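You operate a simulated robot arm through the tools that you are given. There is no shell and no other tool.

The job below is to be done with a simulated robot arm. You get a single attempt, and the scene is never put back.

TASK
Grease the middle of the lever arm, then swing it to its stop and back.
Fine: small flat brush, grease from the orange can, on the bending lever's arm; brush back in the black can; stops and dial stay. Set down upright: small flat brush. A coat counts when it lies all over at full strength: go over it till it gets no stronger.

Only the result counts: the job must be done as asked and must still hold three seconds after the hand-in. Knocking over, shifting, dropping, spilling or breaking anything else fails it.

THE ROBOT
A 6-joint arm with a two-finger parallel gripper, fixed in place. Base frame: the origin is on the floor under the middle of its stand, x ahead of it, y to its left, z up; the work surface is at about z = 0.871. Units: m, degrees, N and s.
With the tool pointing down near the work surface it reaches from about 0.26 to 0.68 m from the base axis. Its first joint turns from -66.0 to 66.0 degrees. Payload 2.9 kg.
The tool frame sits at the grasp point between the pads (the TCP): z along the fingers, y along the line on which they close. The tips reach 0.03 m beyond it. Largest opening 0.11 m; finger width 0.02, thickness 0.01; the body of the gripper, 0.048 by 0.112 m, starts 0.055 m behind the TCP.
Orientation is that of the tool frame in the base frame, as a unit quaternion [w, x, y, z]. With the fingers straight down and closing along the base's y, the tool's x points along the base's -x, its y along +y and its z along -z.

THE INTERFACE
- The arm moves only by the tool play_rows. Its arguments are lists of equal length, an entry for each row: "linear": the shift along the base's x, y, z in cm, a list of three; "delta_rot": the turn, a rotation vector about the base's x, y, z in degrees, a list of three; "fingers": the finger opening in cm, from 0 to 11. In form: {"linear": [[tx, ty, tz], ...], "delta_rot": [[rx, ry, rz], ...], "fingers": [fingers, ...]}. A call has 1 to 20 rows; each row is the pose to reach, as a shift and turn from the pose commanded when the call began. Rows are played at 5 a second. More than 0.05 m and 8.6 degrees between two rows, or a gripper value outside its range, and nothing of the call is played. A pose out of reach is approached as far as the arm can. The call stops where the force on the tool passes 90 N (or 10 N more than at its start, if that is more) or the arm is blocked; 0.2 s more then pass. The fingers move at their own pace (about 0.108 m/s each) and stop on an object; they squeeze with about 29 N. The grip force told is the motor's: it shows also when the fingers shut on nothing. Time passes only in rows, and 0.2 s behind the last, so rows that repeat a pose let the fingers close. The reply holds the time, the measured pose of the TCP, the force on the tool along the base axes, the opening and the grip force, in the units named above and with some noise, with the torque about the TCP (base axes, N m) and any sound that the robot's microphone picked up.
- Cameras (640 x 400 px; columns grow to the right, rows downward): "scene" is fixed at [0.0909, 0.4448, 1.3879]; the picture's right is [-0.60, -0.80, 0.00], its down [-0.43, 0.32, -0.84] and it looks along [0.67, -0.51, -0.54] (base axes); focal length 244 px, centre (320, 200). "wrist" rides on the gripper at [0.072, 0.017, -0.103] in the tool frame; the picture's right is [-0.23, 0.97, 0.00], its down [-0.76, -0.18, -0.62] and it looks along [-0.61, -0.14, 0.78] (tool axes); focal length 222 px, centre (320, 200).
- get_image(camera): a new picture of that camera. No time passes.
- probe_pixels(camera, pixels): for up to 12 pixels [column, row] of the newest picture of that camera ("zoom" is the newest enlarged one), the place [x, y, z] in the base frame of the surface seen there, good to about 0.003 m. No time passes.
- inspect(camera, box): a new picture of the part [left, top, right, bottom] of that camera's present view, enlarged. No time passes.
- finish_job(): hands the job in; it is judged then, once.

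Leave the gripper open and the arm clear of the work at the hand-in unless told otherwise.

The tools are called after ">>>" by a JSON object that holds its "method" and its "body". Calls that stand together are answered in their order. play_rows: Moves the arm, as the interface text tells. Its arguments: {"type":"object","properties":{"linear":{"type":"array","items":{"type":"array","items":{"type":"number"}}},"delta_rot":{"type":"array","items":{"type":"array","items":{"type":"number"}}},"fingers":{"type":"array","items":{"type":"number"}}},"required":["linear","delta_rot","fingers"]} The other tools are called the same way: get_image (camera) takes a picture; probe_pixels (camera, pixels) gives the place of the surface under pixels of a picture; inspect (camera, box) takes an enlarged picture of a part of a camera's view; finish_job () hands the job in.

At the start:

```text
time_s: 0.0
ee_pos: [0.4211, 0.0647, 1.237]
tcp_rot: [0.0, 0.0, 1.0, 0.0]
ft_force: [0.1, -0.5, 0.6]
torque: [-0.02, 0.01, 0.0]
width: 0.11
finger_force: 0.1
```

scene: 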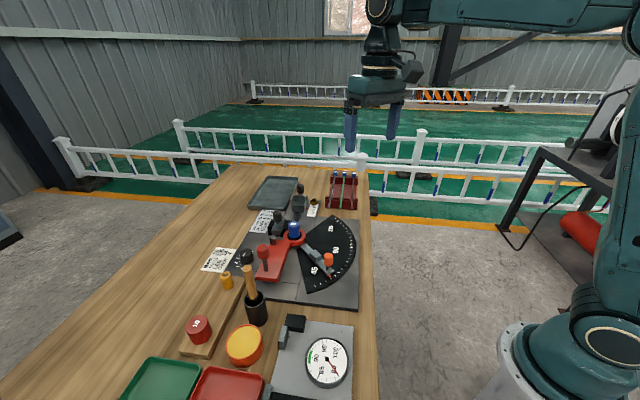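
wrist: 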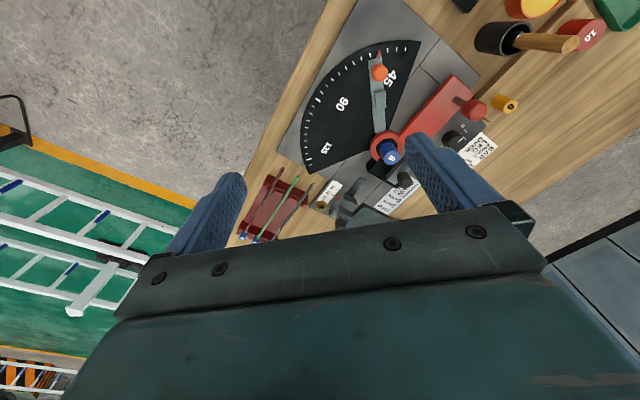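

I see the bench with a dial, a red lever, a black can with a brush, and an orange can. I'll take enlarged looks at each area first.

>>> {"method": "inspect", "body": {"camera": "scene", "box": [220, 170, 380, 310]}}

>>> {"method": "inspect", "body": {"camera": "scene", "box": [120, 240, 380, 400]}}

>>> {"method": "inspect", "body": {"camera": "wrist", "box": [270, 0, 640, 250]}}

```text
2.86 times, centred on (300, 240) of scene
```

zoom: 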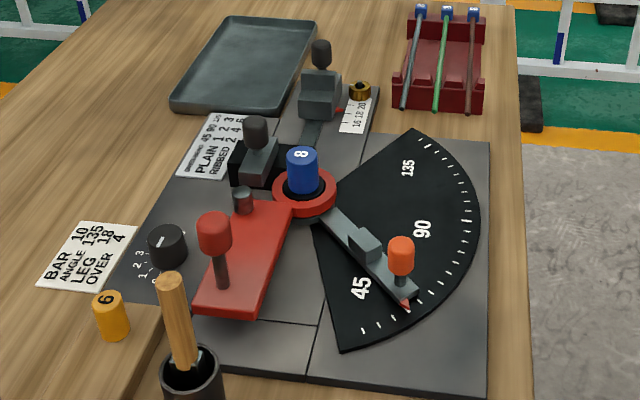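

```text
2.46 times, centred on (250, 320) of scene
```

zoom: 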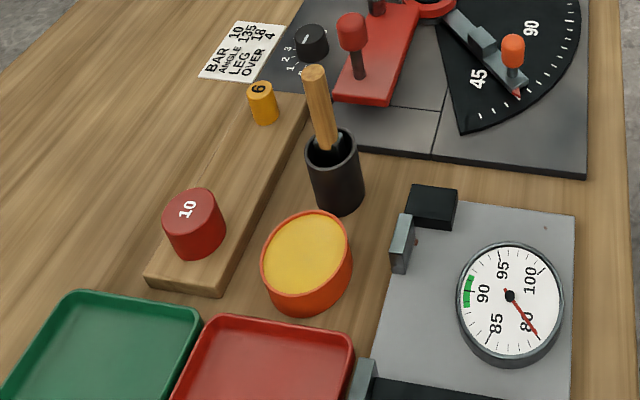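

```text
1.60 times, centred on (455, 125) of wrist
```

zoom: 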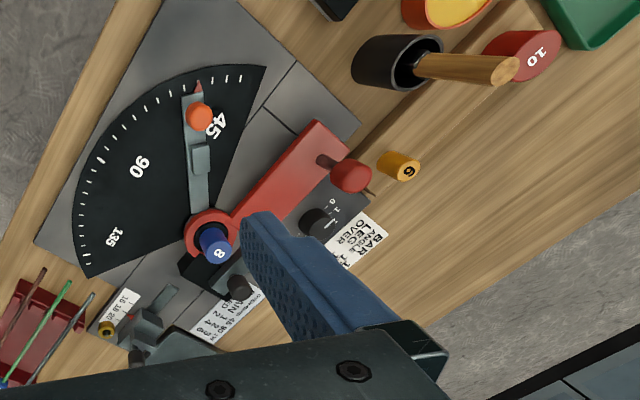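

I'll zoom again on the scene lever area and measure points in that picture.

>>> {"method": "inspect", "body": {"camera": "scene", "box": [220, 210, 360, 310]}}

```text
4.00 times, centred on (290, 260) of scene
```

zoom: 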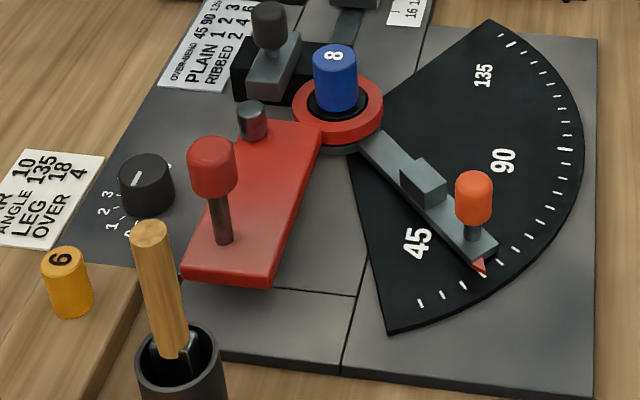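

I'll probe the lever plate corners, knob, pin, pivot, stop arm, brush top, and black can rim in this zoom.

>>> {"method": "probe_pixels", "body": {"camera": "zoom", "pixels": [[190, 270], [268, 275], [316, 135], [270, 130], [262, 190], [212, 145], [222, 238], [252, 106], [335, 52], [472, 180], [424, 165], [150, 228]]}}

>>> {"method": "probe_pixels", "body": {"camera": "zoom", "pixels": [[143, 368], [180, 330], [217, 355], [180, 350], [165, 352], [190, 352], [170, 375], [340, 260], [350, 180], [375, 135], [490, 240], [380, 150]]}}

```text
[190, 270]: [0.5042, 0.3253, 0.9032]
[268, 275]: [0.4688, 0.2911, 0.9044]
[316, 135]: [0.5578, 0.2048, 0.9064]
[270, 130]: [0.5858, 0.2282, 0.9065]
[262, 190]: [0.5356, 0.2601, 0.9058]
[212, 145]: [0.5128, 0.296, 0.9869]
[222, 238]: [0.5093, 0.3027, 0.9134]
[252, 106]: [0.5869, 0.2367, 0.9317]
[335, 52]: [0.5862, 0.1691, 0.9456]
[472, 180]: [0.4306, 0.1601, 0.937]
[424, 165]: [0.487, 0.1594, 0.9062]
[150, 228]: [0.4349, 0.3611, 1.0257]
```

```text
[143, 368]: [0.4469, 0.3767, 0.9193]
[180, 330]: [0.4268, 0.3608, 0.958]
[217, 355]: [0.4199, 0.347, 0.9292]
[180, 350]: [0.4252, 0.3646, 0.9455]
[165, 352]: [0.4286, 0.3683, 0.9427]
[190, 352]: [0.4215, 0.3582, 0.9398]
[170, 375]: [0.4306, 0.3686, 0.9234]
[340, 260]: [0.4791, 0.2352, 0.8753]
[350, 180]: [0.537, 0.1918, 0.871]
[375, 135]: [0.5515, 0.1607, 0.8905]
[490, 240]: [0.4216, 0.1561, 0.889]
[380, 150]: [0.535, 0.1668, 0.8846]
```

The lever plate top is at about z 0.905 and its pivot is near (0.586, 0.168). Next I'll zoom closely on the black can with the brush and on the orange can.

>>> {"method": "inspect", "body": {"camera": "scene", "box": [220, 240, 290, 370]}}

>>> {"method": "inspect", "body": {"camera": "scene", "box": [225, 250, 285, 290]}}

```text
3.08 times, centred on (255, 305) of scene
```

zoom: 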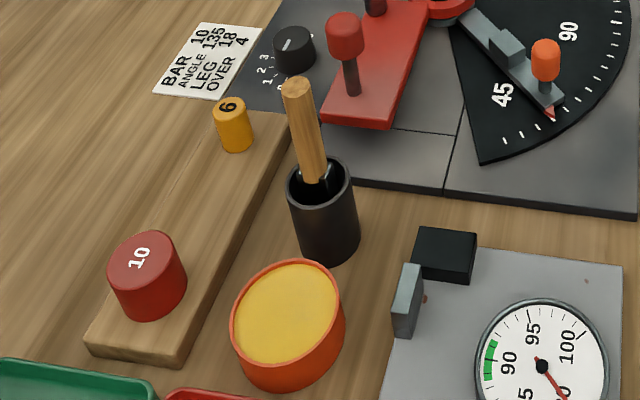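

```text
10.00 times, centred on (255, 270) of scene
```

zoom: 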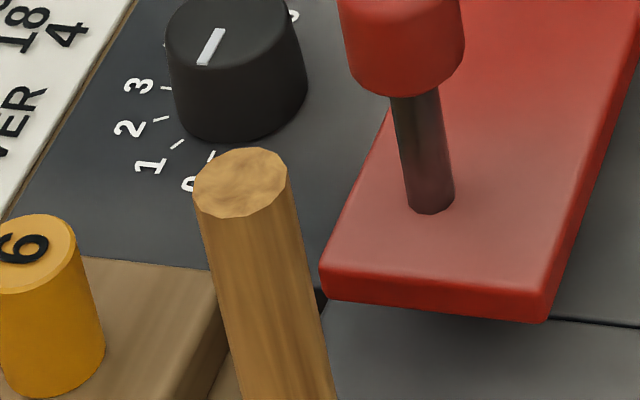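

Here I'll zoom on the can to probe the handle line and rim.

>>> {"method": "inspect", "body": {"camera": "scene", "box": [225, 260, 300, 330]}}

```text
5.71 times, centred on (262, 295) of scene
```

zoom: 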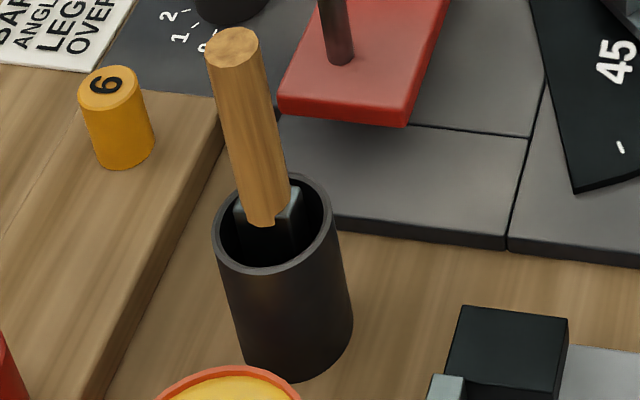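

>>> {"method": "probe_pixels", "body": {"camera": "zoom", "pixels": [[233, 48], [233, 32], [245, 120], [260, 210], [217, 240], [330, 215], [280, 268], [300, 180], [240, 215], [296, 200], [270, 235], [300, 378]]}}

>>> {"method": "probe_pixels", "body": {"camera": "zoom", "pixels": [[210, 60], [258, 50], [225, 120], [270, 115], [245, 200], [286, 185], [100, 72], [250, 180], [120, 160], [460, 308], [565, 320], [345, 320]]}}

```text
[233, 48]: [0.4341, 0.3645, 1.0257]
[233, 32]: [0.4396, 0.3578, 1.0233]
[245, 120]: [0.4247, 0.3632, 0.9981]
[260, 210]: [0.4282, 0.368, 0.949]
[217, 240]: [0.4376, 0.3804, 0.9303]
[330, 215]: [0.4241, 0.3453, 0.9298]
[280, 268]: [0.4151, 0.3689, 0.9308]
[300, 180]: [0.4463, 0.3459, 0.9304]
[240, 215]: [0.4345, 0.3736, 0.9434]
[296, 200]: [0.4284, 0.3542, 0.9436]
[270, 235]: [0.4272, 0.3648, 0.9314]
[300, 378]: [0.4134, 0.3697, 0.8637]
```

```text
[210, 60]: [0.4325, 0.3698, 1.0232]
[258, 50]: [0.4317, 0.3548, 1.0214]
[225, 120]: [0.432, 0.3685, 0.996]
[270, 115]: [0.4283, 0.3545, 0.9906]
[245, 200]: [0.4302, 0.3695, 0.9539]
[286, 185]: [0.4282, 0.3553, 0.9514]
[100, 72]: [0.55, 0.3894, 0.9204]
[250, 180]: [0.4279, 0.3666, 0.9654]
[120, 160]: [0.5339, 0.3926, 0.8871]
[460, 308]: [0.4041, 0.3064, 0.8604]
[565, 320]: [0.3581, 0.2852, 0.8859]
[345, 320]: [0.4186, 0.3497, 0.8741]
```

The brush stands upright in the black can at about (0.433, 0.362): handle top z 1.024, can rim z 0.930. I'll move the wrist over, staying high, to look into the can from above.

>>> {"method": "play_rows", "body": {"linear": [[-2, 4.5, 0], [-4, 9, 0], [-6, 13.5, 0], [-8, 18, -1], [-10, 22.5, -3], [-11, 26, -5], [-12, 29, -7], [-12.5, 30.5, -9], [-12.5, 30.5, -9]], "delta_rot": [[0, 0, 0], [0, 0, 0], [0, 0, 0], [0, 0, 0], [0, 0, 0], [0, 0, 0], [0, 0, 0], [0, 0, 0], [0, 0, 0]], "fingers": [11, 11, 11, 11, 11, 11, 11, 11, 11]}}

>>> {"method": "get_image", "body": {"camera": "wrist"}}

>>> {"method": "get_image", "body": {"camera": "scene"}}

```text
refused: row 4 steps farther than a row can; nothing moved
```

```text
taken
```

wrist: 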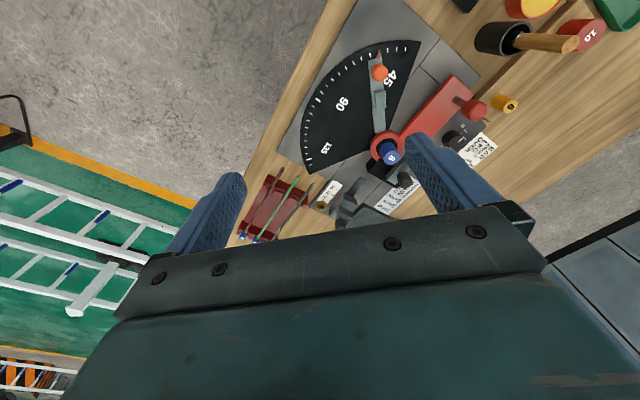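

```text
taken
```

scene: 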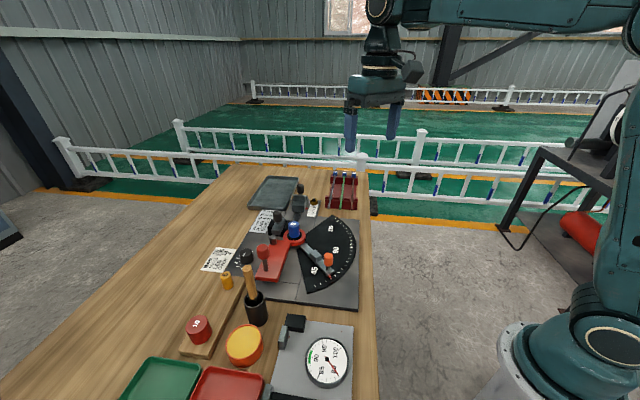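

The call was refused because one row stepped more than 5 cm. I'll repeat it with smaller steps.

>>> {"method": "play_rows", "body": {"linear": [[-1.5, 4, 0], [-3, 8, 0], [-4.5, 12, 0], [-6, 16, -1], [-7.5, 20, -2.5], [-9, 23.5, -4], [-10.5, 26.5, -6], [-11.5, 29, -8], [-12.5, 30.5, -9], [-12.5, 30.5, -9]], "delta_rot": [[0, 0, 0], [0, 0, 0], [0, 0, 0], [0, 0, 0], [0, 0, 0], [0, 0, 0], [0, 0, 0], [0, 0, 0], [0, 0, 0], [0, 0, 0]], "fingers": [11, 11, 11, 11, 11, 11, 11, 11, 11, 11]}}

>>> {"method": "get_image", "body": {"camera": "wrist"}}

>>> {"method": "get_image", "body": {"camera": "scene"}}

```text
time_s: 2.2
ee_pos: [0.2957, 0.3716, 1.146]
tcp_rot: [0.0, 0.0, 1.0, 0.001]
ft_force: [-0.6, -0.3, 0.4]
torque: [0.03, 0.03, 0.01]
width: 0.1099
finger_force: 0.2
```

```text
taken
```

wrist: 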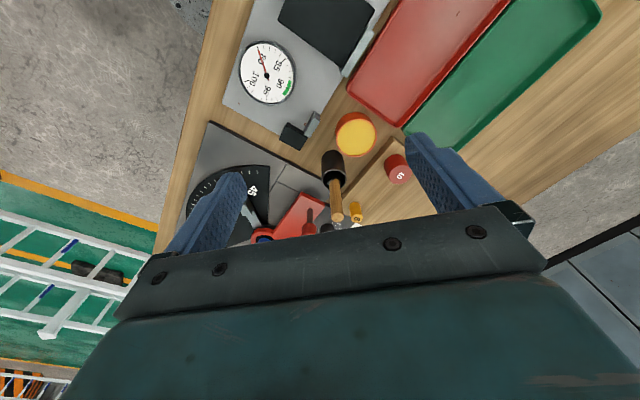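

```text
taken
```

scene: 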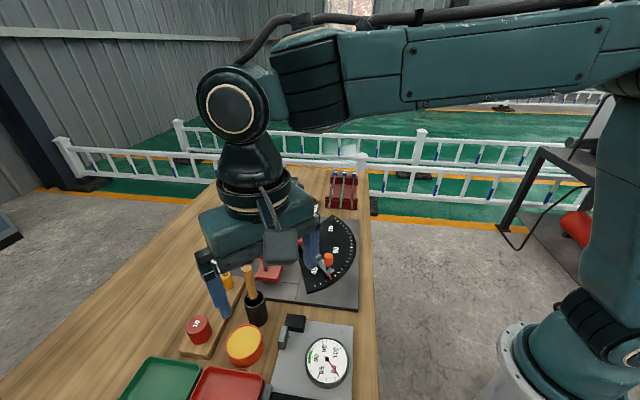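

The wrist now sees the orange can at (355,135) and the brush and black can at (335,180). I'll zoom in on it.

>>> {"method": "inspect", "body": {"camera": "wrist", "box": [290, 100, 410, 230]}}

>>> {"method": "inspect", "body": {"camera": "wrist", "box": [310, 140, 370, 230]}}

```text
3.08 times, centred on (350, 165) of wrist
```

zoom: 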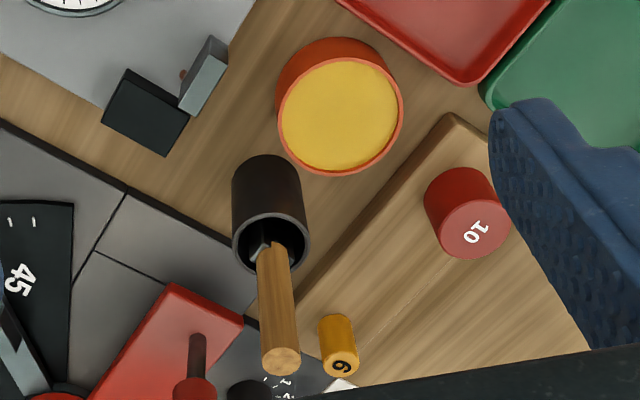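

```text
4.44 times, centred on (340, 185) of wrist
```

zoom: 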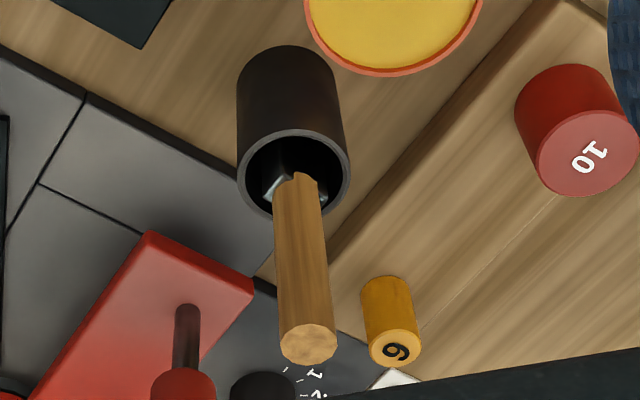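

I'll probe the ferrule, handle, and black can rim here. After that I'll zoom on the orange can and probe it.

>>> {"method": "probe_pixels", "body": {"camera": "zoom", "pixels": [[270, 188], [283, 175], [325, 195], [310, 345], [285, 345], [334, 345], [240, 165], [349, 165], [295, 130], [300, 260], [320, 178], [290, 185]]}}

>>> {"method": "inspect", "body": {"camera": "wrist", "box": [320, 100, 390, 170]}}

```text
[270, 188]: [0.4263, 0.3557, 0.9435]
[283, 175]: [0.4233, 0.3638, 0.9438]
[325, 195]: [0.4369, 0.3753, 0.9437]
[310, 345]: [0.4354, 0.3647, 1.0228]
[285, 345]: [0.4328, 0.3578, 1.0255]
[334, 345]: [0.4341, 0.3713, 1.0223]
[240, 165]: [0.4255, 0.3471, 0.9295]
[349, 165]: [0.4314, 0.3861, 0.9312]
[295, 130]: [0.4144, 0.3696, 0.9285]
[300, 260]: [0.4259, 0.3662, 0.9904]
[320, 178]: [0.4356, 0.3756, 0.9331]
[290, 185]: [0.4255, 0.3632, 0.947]
```

```text
5.71 times, centred on (355, 135) of wrist
```

zoom: 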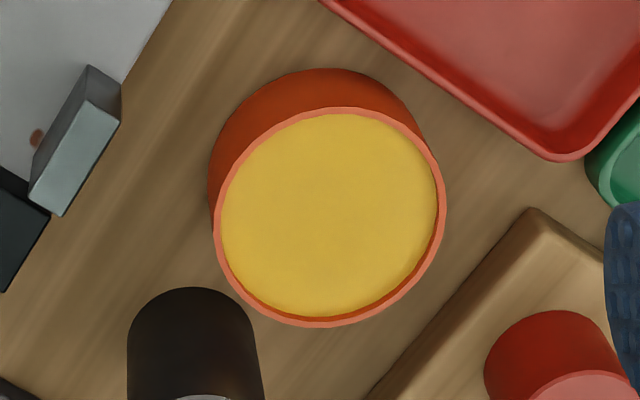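

>>> {"method": "probe_pixels", "body": {"camera": "zoom", "pixels": [[330, 210], [335, 110], [217, 205], [445, 205], [325, 322], [250, 210], [410, 210], [335, 130], [330, 300], [300, 75], [212, 180], [265, 380]]}}

```text
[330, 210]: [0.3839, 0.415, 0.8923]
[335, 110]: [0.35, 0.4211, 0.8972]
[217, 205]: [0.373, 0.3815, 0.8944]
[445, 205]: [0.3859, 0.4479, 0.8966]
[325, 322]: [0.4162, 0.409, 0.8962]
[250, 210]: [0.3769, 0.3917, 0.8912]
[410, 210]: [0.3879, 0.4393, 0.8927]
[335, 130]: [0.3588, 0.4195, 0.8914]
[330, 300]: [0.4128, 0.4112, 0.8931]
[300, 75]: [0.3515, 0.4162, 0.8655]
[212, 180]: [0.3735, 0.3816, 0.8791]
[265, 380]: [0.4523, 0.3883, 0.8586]
```

Measured so far:
- Orange can: centre about (0.383, 0.414), rim z 0.8965, grease z 0.892.
- Brush: ferrule wide direction is about 67° from the x axis.

Next I move above the brush handle at z 1.10 with the fingers part closed, then check alignment.

>>> {"method": "play_rows", "body": {"linear": [[3.5, -0.2, 0], [7, -0.4, -1], [10.5, -0.6, -2], [13.7, -0.75, -3.5], [13.7, -0.75, -4.6], [13.7, -0.75, -4.6]], "delta_rot": [[0, 0, 0], [0, 0, 0], [0, 0, 0], [0, 0, 0], [0, 0, 0], [0, 0, 0]], "fingers": [11, 10, 8, 7, 6, 6]}}

>>> {"method": "get_image", "body": {"camera": "wrist"}}

>>> {"method": "get_image", "body": {"camera": "scene"}}

```text
time_s: 3.6
ee_pos: [0.4333, 0.3625, 1.1018]
tcp_rot: [0.001, -0.001, 1.0, 0.0]
ft_force: [0.1, 0.2, -0.7]
torque: [0.01, 0.03, -0.01]
width: 0.0601
finger_force: 0.1
```

```text
taken
```

wrist: 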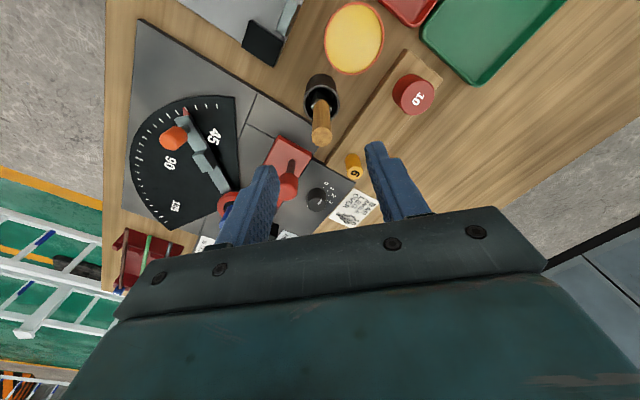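

```text
taken
```

scene: 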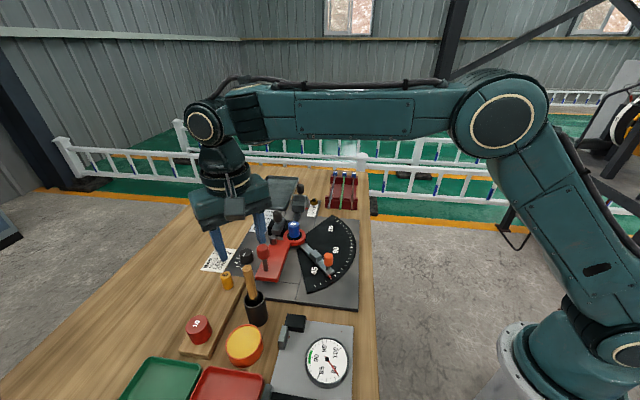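

The gripper is centred over the handle. From this closer viewpoint I'll re-measure the can and brush.

>>> {"method": "inspect", "body": {"camera": "wrist", "box": [290, 60, 360, 160]}}

```text
4.00 times, centred on (325, 110) of wrist
```

zoom: 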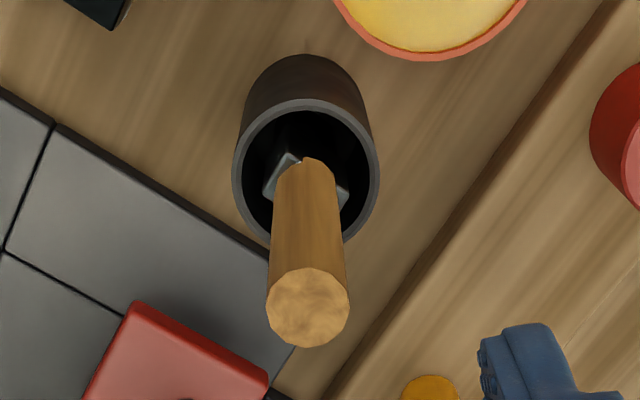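

>>> {"method": "probe_pixels", "body": {"camera": "zoom", "pixels": [[307, 305], [270, 305], [346, 305], [308, 342], [308, 272], [237, 170], [376, 170], [305, 105], [266, 190], [290, 158], [346, 190], [350, 235]]}}

>>> {"method": "probe_pixels", "body": {"camera": "zoom", "pixels": [[295, 165], [275, 175], [270, 200], [342, 200], [345, 182], [255, 160], [345, 150], [290, 140], [300, 150], [320, 145], [365, 190], [250, 200]]}}

```text
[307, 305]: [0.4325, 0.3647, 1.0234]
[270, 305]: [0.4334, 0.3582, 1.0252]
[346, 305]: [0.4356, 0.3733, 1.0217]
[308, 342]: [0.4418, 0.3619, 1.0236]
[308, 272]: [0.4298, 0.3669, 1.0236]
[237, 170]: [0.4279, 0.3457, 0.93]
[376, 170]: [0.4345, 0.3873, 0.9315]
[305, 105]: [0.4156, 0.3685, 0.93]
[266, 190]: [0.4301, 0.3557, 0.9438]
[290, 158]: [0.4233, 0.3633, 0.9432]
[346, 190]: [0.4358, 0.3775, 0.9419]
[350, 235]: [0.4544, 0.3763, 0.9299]
```

```text
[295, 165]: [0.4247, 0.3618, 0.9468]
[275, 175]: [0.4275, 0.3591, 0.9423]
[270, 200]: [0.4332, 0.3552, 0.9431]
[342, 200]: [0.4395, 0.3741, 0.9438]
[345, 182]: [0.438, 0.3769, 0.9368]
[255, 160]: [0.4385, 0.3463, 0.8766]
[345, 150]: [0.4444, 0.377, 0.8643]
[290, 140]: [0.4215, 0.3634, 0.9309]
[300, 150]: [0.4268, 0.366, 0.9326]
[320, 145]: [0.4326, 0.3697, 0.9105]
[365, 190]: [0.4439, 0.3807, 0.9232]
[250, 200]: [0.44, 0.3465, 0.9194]
```

The ferrule's wide side runs at about 40° in base xy, so it already lies nearly across the lever. Now I'll zoom on the lever, knob and stem from here for exact heights.

>>> {"method": "inspect", "body": {"camera": "wrist", "box": [210, 120, 350, 240]}}

```text
3.33 times, centred on (280, 180) of wrist
```

zoom: 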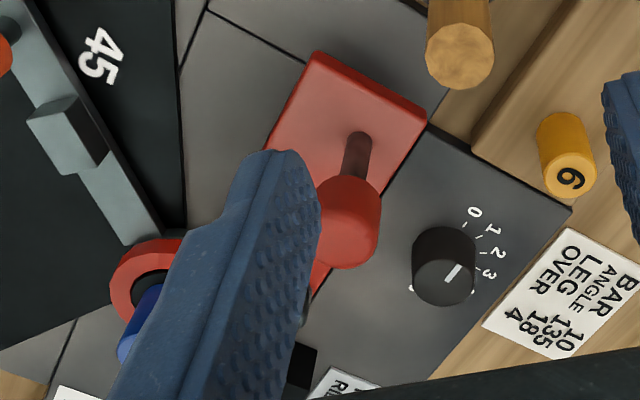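

>>> {"method": "probe_pixels", "body": {"camera": "zoom", "pixels": [[340, 235], [325, 235], [370, 235], [350, 190], [350, 262], [358, 140], [355, 165], [315, 60], [420, 115], [270, 140], [385, 185], [68, 140]]}}

>>> {"method": "probe_pixels", "body": {"camera": "zoom", "pixels": [[345, 255], [330, 215], [375, 215], [320, 270], [310, 130], [340, 110], [395, 160], [315, 80], [445, 240], [150, 240], [35, 40], [90, 150]]}}

```text
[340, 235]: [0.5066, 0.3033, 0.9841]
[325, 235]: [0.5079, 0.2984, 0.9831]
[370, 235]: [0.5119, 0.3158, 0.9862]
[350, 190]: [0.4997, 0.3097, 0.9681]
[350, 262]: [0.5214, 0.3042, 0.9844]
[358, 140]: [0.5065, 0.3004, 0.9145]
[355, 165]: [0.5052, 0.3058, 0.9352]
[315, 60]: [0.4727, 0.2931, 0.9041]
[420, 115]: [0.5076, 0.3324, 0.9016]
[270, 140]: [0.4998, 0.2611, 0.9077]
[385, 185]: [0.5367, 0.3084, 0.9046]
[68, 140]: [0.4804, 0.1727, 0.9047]
```

```text
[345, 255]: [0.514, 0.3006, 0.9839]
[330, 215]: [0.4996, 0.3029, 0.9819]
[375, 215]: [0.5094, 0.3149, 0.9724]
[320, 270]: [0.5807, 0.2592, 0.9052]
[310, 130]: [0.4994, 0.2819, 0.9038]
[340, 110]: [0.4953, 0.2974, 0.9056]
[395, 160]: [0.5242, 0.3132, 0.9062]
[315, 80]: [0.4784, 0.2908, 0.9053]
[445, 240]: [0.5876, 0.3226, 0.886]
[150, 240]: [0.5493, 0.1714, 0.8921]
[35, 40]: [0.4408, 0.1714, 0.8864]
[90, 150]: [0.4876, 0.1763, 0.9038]
```

The knob top is at z 0.985 near (0.511, 0.305), and the lever axis runs at about 133° with its centre near (0.530, 0.264). I'll turn the gripper 45° so it closes along the stroke direction, centre it on the handle, and lower it around the handle to z 1.003 without closing.

>>> {"method": "play_rows", "body": {"linear": [[0.15, 0.28, 0], [0.15, 0.28, 0], [0.15, 0.28, 0], [0.15, 0.28, 0], [0.15, 0.28, 0], [0.15, 0.28, 0], [0.15, 0.28, -3], [0.15, 0.28, -6], [0.15, 0.28, -8], [0.15, 0.28, -9.8], [0.15, 0.28, -9.8]], "delta_rot": [[0, 0, 7.5], [0, 0, 15], [0, 0, 22.5], [0, 0, 30], [0, 0, 37.5], [0, 0, 45], [0, 0, 45], [0, 0, 45], [0, 0, 45], [0, 0, 45], [0, 0, 45]], "fingers": [6, 6, 6, 6, 6, 6, 6, 6, 6, 6, 6]}}

>>> {"method": "get_image", "body": {"camera": "wrist"}}

>>> {"method": "inspect", "body": {"camera": "scene", "box": [190, 180, 310, 340]}}

```text
time_s: 6.0
ee_pos: [0.4348, 0.3653, 1.0033]
tcp_rot: [0.0, -0.383, 0.924, 0.0]
ft_force: [0.2, -0.2, -0.6]
torque: [0.0, 0.03, 0.0]
width: 0.0598
finger_force: 0.0
```

```text
taken
```

wrist: 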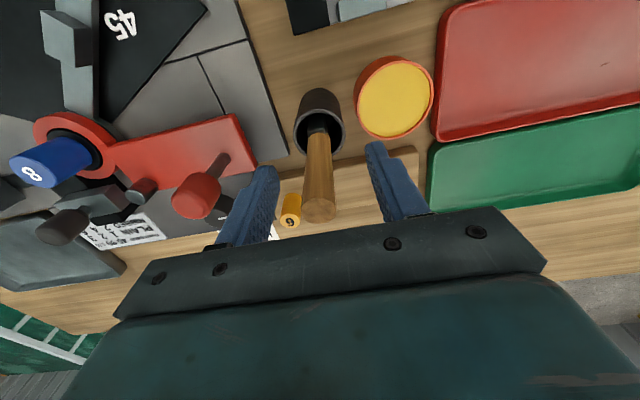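

```text
2.50 times, centred on (250, 260) of scene
```

zoom: 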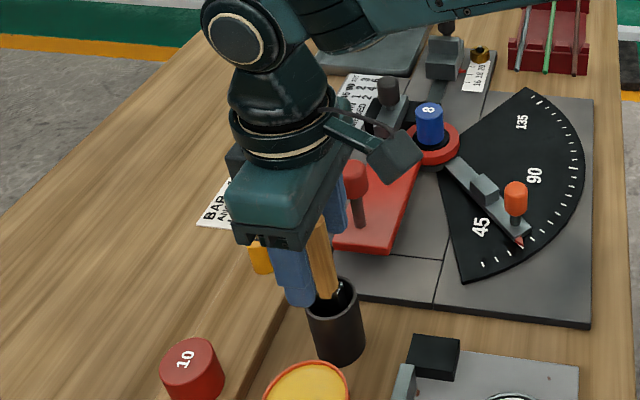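

The handle sits between the fingers, roughly centred. I'll close on it.

>>> {"method": "play_rows", "body": {"linear": [[0, 0, 0], [0, 0, 0], [0, 0, 0], [0, 0, 0], [0, 0, 0]], "delta_rot": [[0, 0, 0], [0, 0, 0], [0, 0, 0], [0, 0, 0], [0, 0, 0]], "fingers": [3, 2, 1, 0, 0]}}

>>> {"method": "get_image", "body": {"camera": "wrist"}}

>>> {"method": "inspect", "body": {"camera": "scene", "box": [210, 200, 310, 330]}}

```text
time_s: 7.2
ee_pos: [0.4346, 0.3649, 1.0045]
tcp_rot: [0.0, -0.382, 0.924, 0.0]
ft_force: [-0.1, -0.2, -0.2]
torque: [-0.02, -0.01, 0.02]
width: 0.017
finger_force: 28.9
```

```text
taken
```

wrist: 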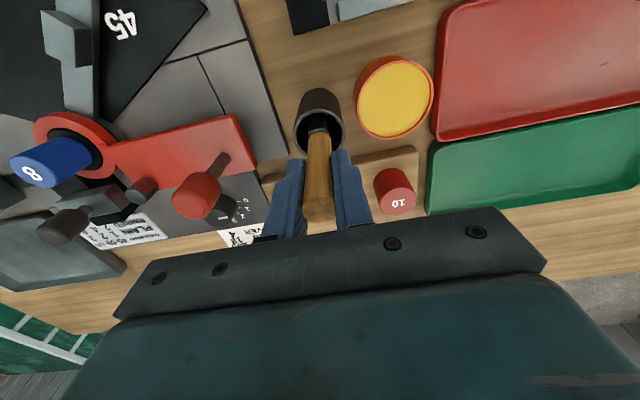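

```text
3.08 times, centred on (260, 265) of scene
```

zoom: 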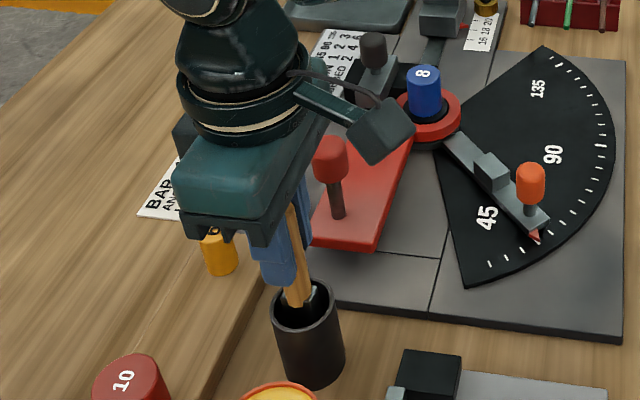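

The handle is gripped at 1.7 cm width with hardly any side force. I'll lift straight up 10 cm and check the brush length.

>>> {"method": "play_rows", "body": {"linear": [[0, 0, 1], [0, 0, 2.5], [0, 0, 4], [0, 0, 6], [0, 0, 8], [0, 0, 10], [0, 0, 10]], "delta_rot": [[0, 0, 0], [0, 0, 0], [0, 0, 0], [0, 0, 0], [0, 0, 0], [0, 0, 0], [0, 0, 0]], "fingers": [0, 0, 0, 0, 0, 0, 0]}}

>>> {"method": "get_image", "body": {"camera": "wrist"}}

>>> {"method": "inspect", "body": {"camera": "scene", "box": [210, 180, 310, 330]}}

```text
time_s: 8.8
ee_pos: [0.435, 0.3668, 1.1027]
tcp_rot: [0.0, -0.383, 0.924, 0.0]
ft_force: [-0.4, 0.4, -1.2]
torque: [-0.01, 0.02, 0.0]
width: 0.0171
finger_force: 28.6
```

```text
taken
```

wrist: 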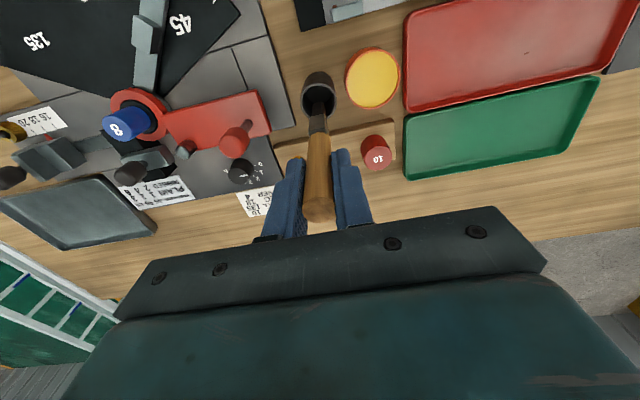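

```text
2.67 times, centred on (260, 255) of scene
```

zoom: 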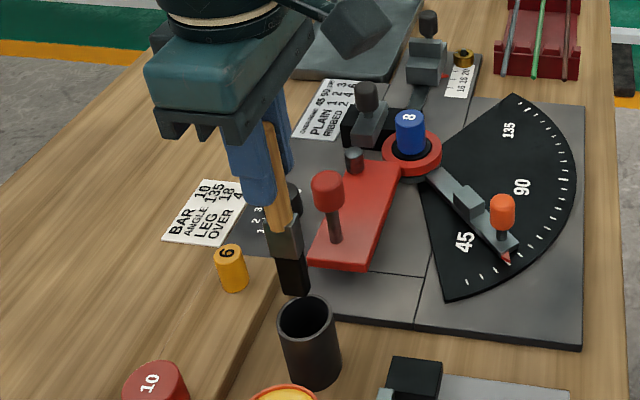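

The brush is out of the can. I'll zoom in and probe the bristle end.

>>> {"method": "inspect", "body": {"camera": "scene", "box": [240, 210, 300, 310]}}

```text
4.00 times, centred on (270, 260) of scene
```

zoom: 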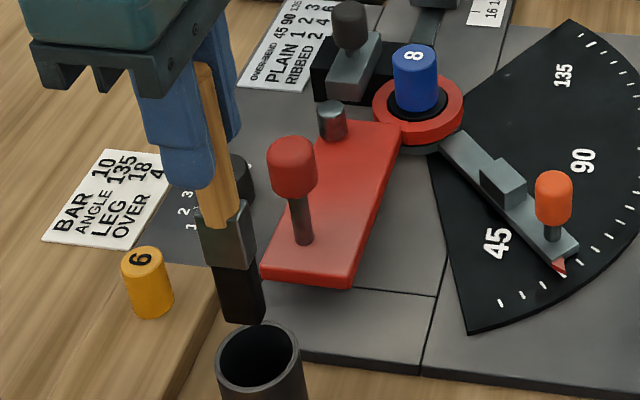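

>>> {"method": "probe_pixels", "body": {"camera": "zoom", "pixels": [[226, 315], [250, 320], [262, 312], [230, 300], [258, 300], [215, 258], [253, 262], [205, 258], [205, 232], [243, 210], [200, 200], [185, 185]]}}

>>> {"method": "probe_pixels", "body": {"camera": "zoom", "pixels": [[224, 320], [246, 324], [264, 305], [240, 290], [222, 290], [246, 290], [262, 285], [232, 240], [222, 360], [298, 345], [262, 385], [255, 325]]}}

```text
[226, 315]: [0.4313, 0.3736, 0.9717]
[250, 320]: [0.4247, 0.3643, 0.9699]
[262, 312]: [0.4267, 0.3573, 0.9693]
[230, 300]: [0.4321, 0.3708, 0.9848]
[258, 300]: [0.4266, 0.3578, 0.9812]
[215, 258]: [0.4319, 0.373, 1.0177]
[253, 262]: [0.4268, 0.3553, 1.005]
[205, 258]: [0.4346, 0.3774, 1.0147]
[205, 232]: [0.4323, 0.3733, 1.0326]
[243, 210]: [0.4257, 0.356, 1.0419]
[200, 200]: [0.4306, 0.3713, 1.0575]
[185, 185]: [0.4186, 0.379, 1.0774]
```

```text
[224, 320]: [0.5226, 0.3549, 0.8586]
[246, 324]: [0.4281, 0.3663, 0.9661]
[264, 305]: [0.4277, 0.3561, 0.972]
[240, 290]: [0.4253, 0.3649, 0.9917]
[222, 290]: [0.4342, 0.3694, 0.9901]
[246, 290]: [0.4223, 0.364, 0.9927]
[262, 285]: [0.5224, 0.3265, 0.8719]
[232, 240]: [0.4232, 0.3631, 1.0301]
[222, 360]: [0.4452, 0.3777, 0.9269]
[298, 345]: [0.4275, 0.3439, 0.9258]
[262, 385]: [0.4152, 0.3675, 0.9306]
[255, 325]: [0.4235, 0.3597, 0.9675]
```

The bristle tip hangs about 0.130 m below the TCP. I'll go over the orange can at (0.383, 0.414), dip the bristles about 7 mm into the grease, then lift out.

>>> {"method": "play_rows", "body": {"linear": [[-2, 1.9, 0], [-4, 3.8, 0], [-5.15, 4.9, 0], [-5.15, 4.9, -3], [-5.15, 4.9, -6], [-5.15, 4.9, -7.5], [-5.15, 4.9, -8.2], [-5.15, 4.9, -8.6], [-5.15, 4.9, -8.8], [-5.15, 4.9, -8.8]], "delta_rot": [[0, 0, 0], [0, 0, 0], [0, 0, 0], [0, 0, 0], [0, 0, 0], [0, 0, 0], [0, 0, 0], [0, 0, 0], [0, 0, 0], [0, 0, 0]], "fingers": [0, 0, 0, 0, 0, 0, 0, 0, 0, 0]}}

>>> {"method": "inspect", "body": {"camera": "scene", "box": [200, 260, 300, 380]}}

>>> {"method": "get_image", "body": {"camera": "wrist"}}

```text
time_s: 11.0
ee_pos: [0.3825, 0.4161, 1.0158]
tcp_rot: [0.003, -0.383, 0.924, 0.001]
ft_force: [-0.1, 3.7, 23.7]
torque: [0.29, 0.16, -0.02]
width: 0.0174
finger_force: 29.2
```

```text
3.33 times, centred on (250, 320) of scene
```

zoom: 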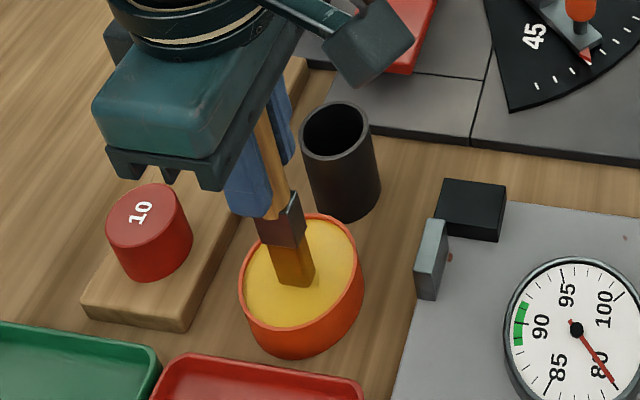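

```text
taken
```

wrist: 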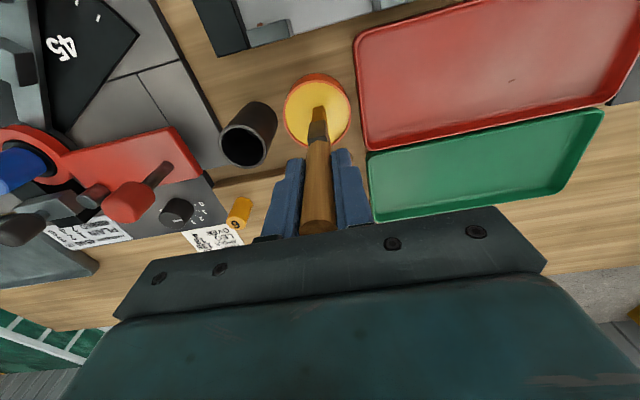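

Contact shows 23.7 N upward, so the grease is firm and I pressed too hard. The bristles look coated. I'll lift out and check the brush's length and tilt.

>>> {"method": "play_rows", "body": {"linear": [[0, 0, 0.3], [0, 0, 0.8], [0, 0, 2], [0, 0, 4], [0, 0, 7], [0, 0, 8.8], [0, 0, 8.8]], "delta_rot": [[0, 0, 0], [0, 0, 0], [0, 0, 0], [0, 0, 0], [0, 0, 0], [0, 0, 0], [0, 0, 0]], "fingers": [0, 0, 0, 0, 0, 0, 0]}}

>>> {"method": "inspect", "body": {"camera": "scene", "box": [200, 230, 300, 340]}}

>>> {"method": "get_image", "body": {"camera": "wrist"}}

```text
time_s: 12.6
ee_pos: [0.3815, 0.4152, 1.105]
tcp_rot: [-0.001, -0.384, 0.923, 0.0]
ft_force: [-0.1, -0.4, -0.5]
torque: [0.01, 0.01, 0.01]
width: 0.0175
finger_force: 29.2
```

```text
3.64 times, centred on (250, 285) of scene
```

zoom: 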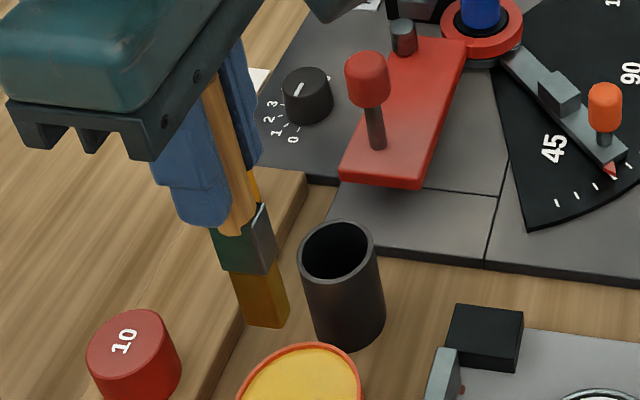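

```text
taken
```

wrist: 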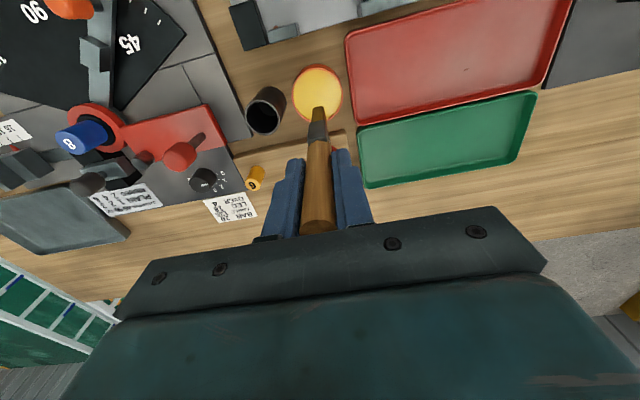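

The bristles are now fully yellow, so the brush is loaded. I'll probe the tip and handle to see whether it slipped in the grip.

>>> {"method": "inspect", "body": {"camera": "scene", "box": [240, 270, 300, 330]}}

>>> {"method": "inspect", "body": {"camera": "scene", "box": [235, 235, 295, 335]}}

```text
6.67 times, centred on (270, 300) of scene
```

zoom: 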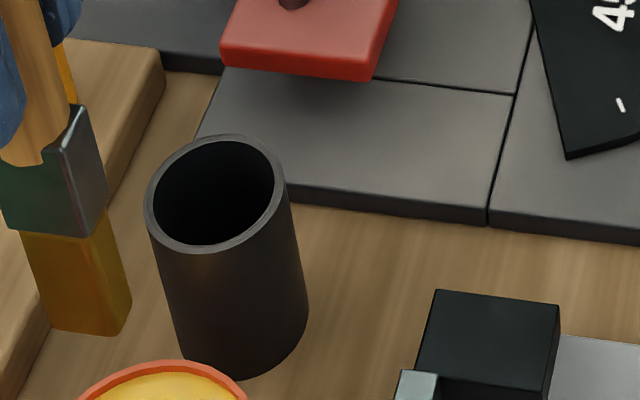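

```text
4.00 times, centred on (265, 285) of scene
```

zoom: 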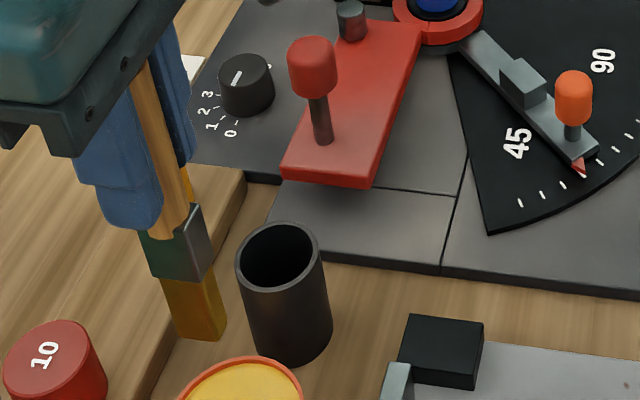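

>>> {"method": "probe_pixels", "body": {"camera": "zoom", "pixels": [[182, 333], [208, 337], [222, 328], [170, 285], [200, 290], [212, 275], [155, 265], [205, 270], [150, 235], [198, 210], [170, 225], [140, 220]]}}

>>> {"method": "probe_pixels", "body": {"camera": "zoom", "pixels": [[195, 338], [205, 330], [178, 325], [215, 333], [188, 300], [190, 310], [195, 160], [170, 150], [155, 100], [180, 200], [110, 170], [185, 130]]}}

```text
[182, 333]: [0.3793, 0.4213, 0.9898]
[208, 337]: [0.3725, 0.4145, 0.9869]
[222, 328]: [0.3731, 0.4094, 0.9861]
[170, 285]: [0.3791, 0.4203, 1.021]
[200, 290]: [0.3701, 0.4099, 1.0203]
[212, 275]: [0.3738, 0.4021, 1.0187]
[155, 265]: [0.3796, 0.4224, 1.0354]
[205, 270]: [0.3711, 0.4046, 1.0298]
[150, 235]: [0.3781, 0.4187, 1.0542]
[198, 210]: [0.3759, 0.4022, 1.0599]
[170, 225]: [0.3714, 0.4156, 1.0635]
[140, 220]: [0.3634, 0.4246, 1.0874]
```

```text
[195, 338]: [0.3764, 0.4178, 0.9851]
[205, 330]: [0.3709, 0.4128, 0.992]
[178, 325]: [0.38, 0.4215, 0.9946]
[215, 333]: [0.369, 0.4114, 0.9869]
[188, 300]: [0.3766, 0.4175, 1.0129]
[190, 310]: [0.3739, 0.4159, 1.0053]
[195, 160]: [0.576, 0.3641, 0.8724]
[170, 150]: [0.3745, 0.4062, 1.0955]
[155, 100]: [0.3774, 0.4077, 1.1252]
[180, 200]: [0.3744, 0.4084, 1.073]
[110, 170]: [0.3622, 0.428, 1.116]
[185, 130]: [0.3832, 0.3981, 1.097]
```

The brush slid up about 17 mm in the grip, so the tip is now about 0.118 m below the TCP, and it is still upright. Next I raise it and carry it over the lever middle at (0.530, 0.264), well above the knob, then look.

>>> {"method": "play_rows", "body": {"linear": [[0, 0, 3.7], [2.9, -3, 3.7], [5.8, -6, 3.7], [8.8, -9, 3.7], [11.7, -12, 3.7], [14.7, -15, 3.7], [14.7, -15, 3.7]], "delta_rot": [[0, 0, 0], [0, 0, 0], [0, 0, 0], [0, 0, 0], [0, 0, 0], [0, 0, 0], [0, 0, 0]], "fingers": [0, 0, 0, 0, 0, 0, 0]}}

>>> {"method": "get_image", "body": {"camera": "wrist"}}

>>> {"method": "inspect", "body": {"camera": "scene", "box": [230, 190, 330, 290]}}

```text
time_s: 14.2
ee_pos: [0.5315, 0.265, 1.142]
tcp_rot: [-0.001, -0.383, 0.924, 0.0]
ft_force: [-0.7, 0.5, -0.4]
torque: [0.0, 0.0, 0.01]
width: 0.017
finger_force: 29.7
```

```text
taken
```

wrist: 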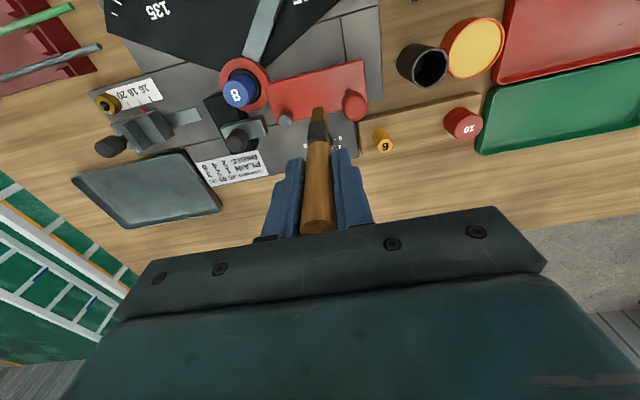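

```text
4.00 times, centred on (280, 240) of scene
```

zoom: 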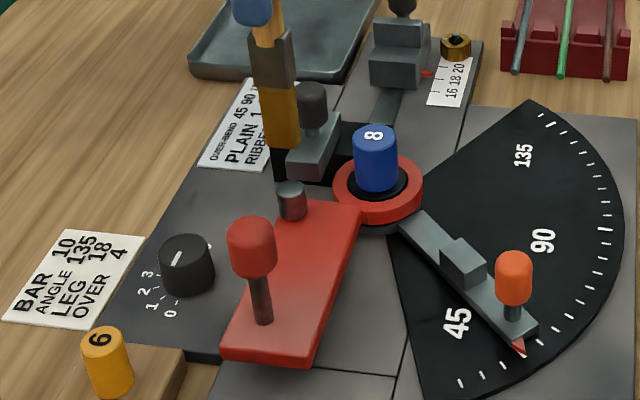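

I'll zoom the wrist view on the lever to locate its edges relative to the brush.

>>> {"method": "inspect", "body": {"camera": "wrist", "box": [215, 40, 385, 150]}}

```text
3.64 times, centred on (300, 95) of wrist
```

zoom: 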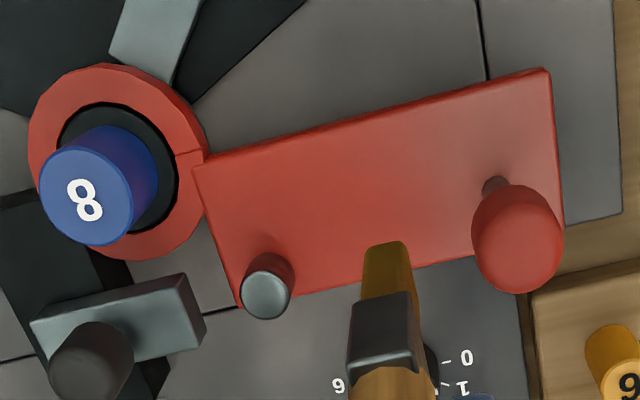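

>>> {"method": "probe_pixels", "body": {"camera": "zoom", "pixels": [[200, 170], [542, 76], [560, 240], [242, 298], [370, 180], [497, 188], [270, 255], [266, 295], [86, 200], [380, 255], [300, 150], [440, 110]]}}

>>> {"method": "probe_pixels", "body": {"camera": "zoom", "pixels": [[116, 67], [32, 150], [200, 150], [125, 255], [370, 245], [404, 245], [355, 295], [412, 295], [335, 288], [450, 262], [498, 180], [515, 285]]}}

```text
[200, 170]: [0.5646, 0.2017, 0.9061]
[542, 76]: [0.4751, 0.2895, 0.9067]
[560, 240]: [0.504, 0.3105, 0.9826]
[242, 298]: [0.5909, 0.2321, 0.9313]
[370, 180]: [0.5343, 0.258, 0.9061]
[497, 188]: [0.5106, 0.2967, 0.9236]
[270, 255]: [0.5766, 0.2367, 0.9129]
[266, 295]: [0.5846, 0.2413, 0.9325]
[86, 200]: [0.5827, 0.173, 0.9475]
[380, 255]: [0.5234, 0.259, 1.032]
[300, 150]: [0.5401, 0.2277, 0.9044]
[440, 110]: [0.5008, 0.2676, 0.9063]
```

```text
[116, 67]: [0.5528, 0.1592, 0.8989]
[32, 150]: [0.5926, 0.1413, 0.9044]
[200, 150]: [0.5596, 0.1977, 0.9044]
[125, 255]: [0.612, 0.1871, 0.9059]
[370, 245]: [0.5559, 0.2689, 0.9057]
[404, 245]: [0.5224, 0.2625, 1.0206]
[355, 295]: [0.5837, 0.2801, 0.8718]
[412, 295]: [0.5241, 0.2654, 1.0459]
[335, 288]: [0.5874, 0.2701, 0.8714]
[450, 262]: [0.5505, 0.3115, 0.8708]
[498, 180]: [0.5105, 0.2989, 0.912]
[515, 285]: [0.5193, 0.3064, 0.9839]
```

The lever plate spans 0.035–0.165 m out from the pivot at (0.5835, 0.1735), and its axis is at 135°. Its centre is about (0.535, 0.266). I'll lower the brush over the middle to just above the surface, then feel for contact.

>>> {"method": "play_rows", "body": {"linear": [[0.8, -0.14, -3], [0.8, -0.14, -6], [0.8, -0.14, -9], [0.8, -0.14, -10.5], [0.8, -0.14, -11.0], [0.8, -0.14, -11.0]], "delta_rot": [[0, 0, 0], [0, 0, 0], [0, 0, 0], [0, 0, 0], [0, 0, 0], [0, 0, 0]], "fingers": [0, 0, 0, 0, 0, 0]}}

>>> {"method": "inspect", "body": {"camera": "scene", "box": [230, 190, 330, 290]}}

>>> {"method": "inspect", "body": {"camera": "wrist", "box": [215, 40, 385, 180]}}

```text
time_s: 15.6
ee_pos: [0.5376, 0.2641, 1.0321]
tcp_rot: [0.0, -0.383, 0.924, 0.0]
ft_force: [-0.4, -1.4, -0.3]
torque: [0.02, -0.04, 0.02]
width: 0.0173
finger_force: 29.4
```

```text
4.00 times, centred on (280, 240) of scene
```

zoom: 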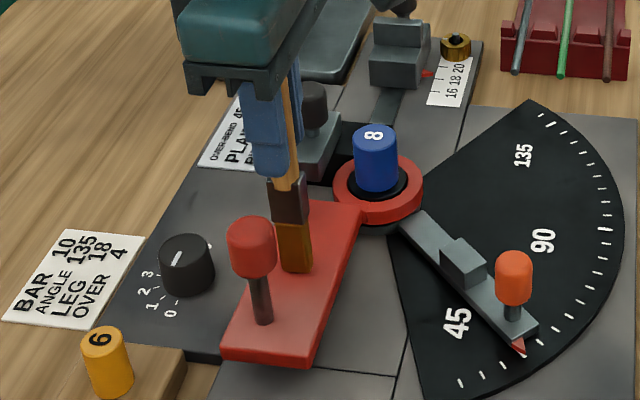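

```text
2.86 times, centred on (300, 110) of wrist
```

zoom: 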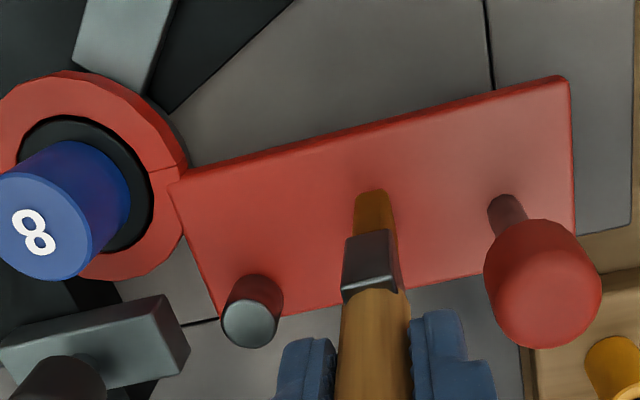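

There is no contact yet (force about 0), and the brush is nicely centred over the plate. I'll step down 3 mm and read the force.

>>> {"method": "play_rows", "body": {"linear": [[0, 0, -0.15], [0, 0, -0.3], [0, 0, -0.3]], "delta_rot": [[0, 0, 0], [0, 0, 0], [0, 0, 0]], "fingers": [0, 0, 0]}}

```text
time_s: 16.4
ee_pos: [0.5377, 0.2631, 1.0298]
tcp_rot: [0.002, -0.382, 0.924, 0.0]
ft_force: [-3.7, -4.2, 17.5]
torque: [-0.5, 0.43, 0.0]
width: 0.0173
finger_force: 29.3
```

It is now in contact at 17.5 N, which is a bit hard. I'll ease up 2 mm and read again.

>>> {"method": "play_rows", "body": {"linear": [[0, 0, 0.2], [0, 0, 0.2]], "delta_rot": [[0, 0, 0], [0, 0, 0]], "fingers": [0, 0]}}

>>> {"method": "inspect", "body": {"camera": "scene", "box": [250, 210, 310, 280]}}

```text
time_s: 17.0
ee_pos: [0.5389, 0.2665, 1.0291]
tcp_rot: [0.001, -0.383, 0.924, 0.0]
ft_force: [0.7, -1.7, 13.9]
torque: [-0.26, -0.01, -0.01]
width: 0.0175
finger_force: 29.4
```

```text
5.71 times, centred on (280, 245) of scene
```

zoom: 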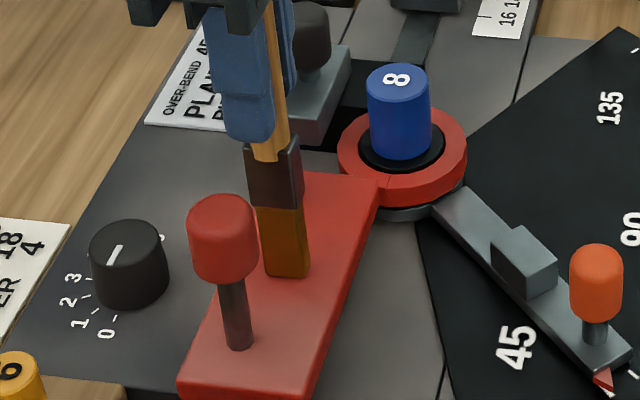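

The force still reads 13.9 N. I'll hold for a moment to let it settle and read again.

>>> {"method": "play_rows", "body": {"linear": [[0, 0, 0.1], [0, 0, 0.1], [0, 0, 0.1], [0, 0, 0.1]], "delta_rot": [[0, 0, 0], [0, 0, 0], [0, 0, 0], [0, 0, 0]], "fingers": [0, 0, 0, 0]}}

```text
time_s: 18.0
ee_pos: [0.5374, 0.2631, 1.0301]
tcp_rot: [-0.001, -0.383, 0.924, 0.0]
ft_force: [-0.4, 1.7, 2.9]
torque: [0.18, -0.09, 0.0]
width: 0.0171
finger_force: 28.5
```

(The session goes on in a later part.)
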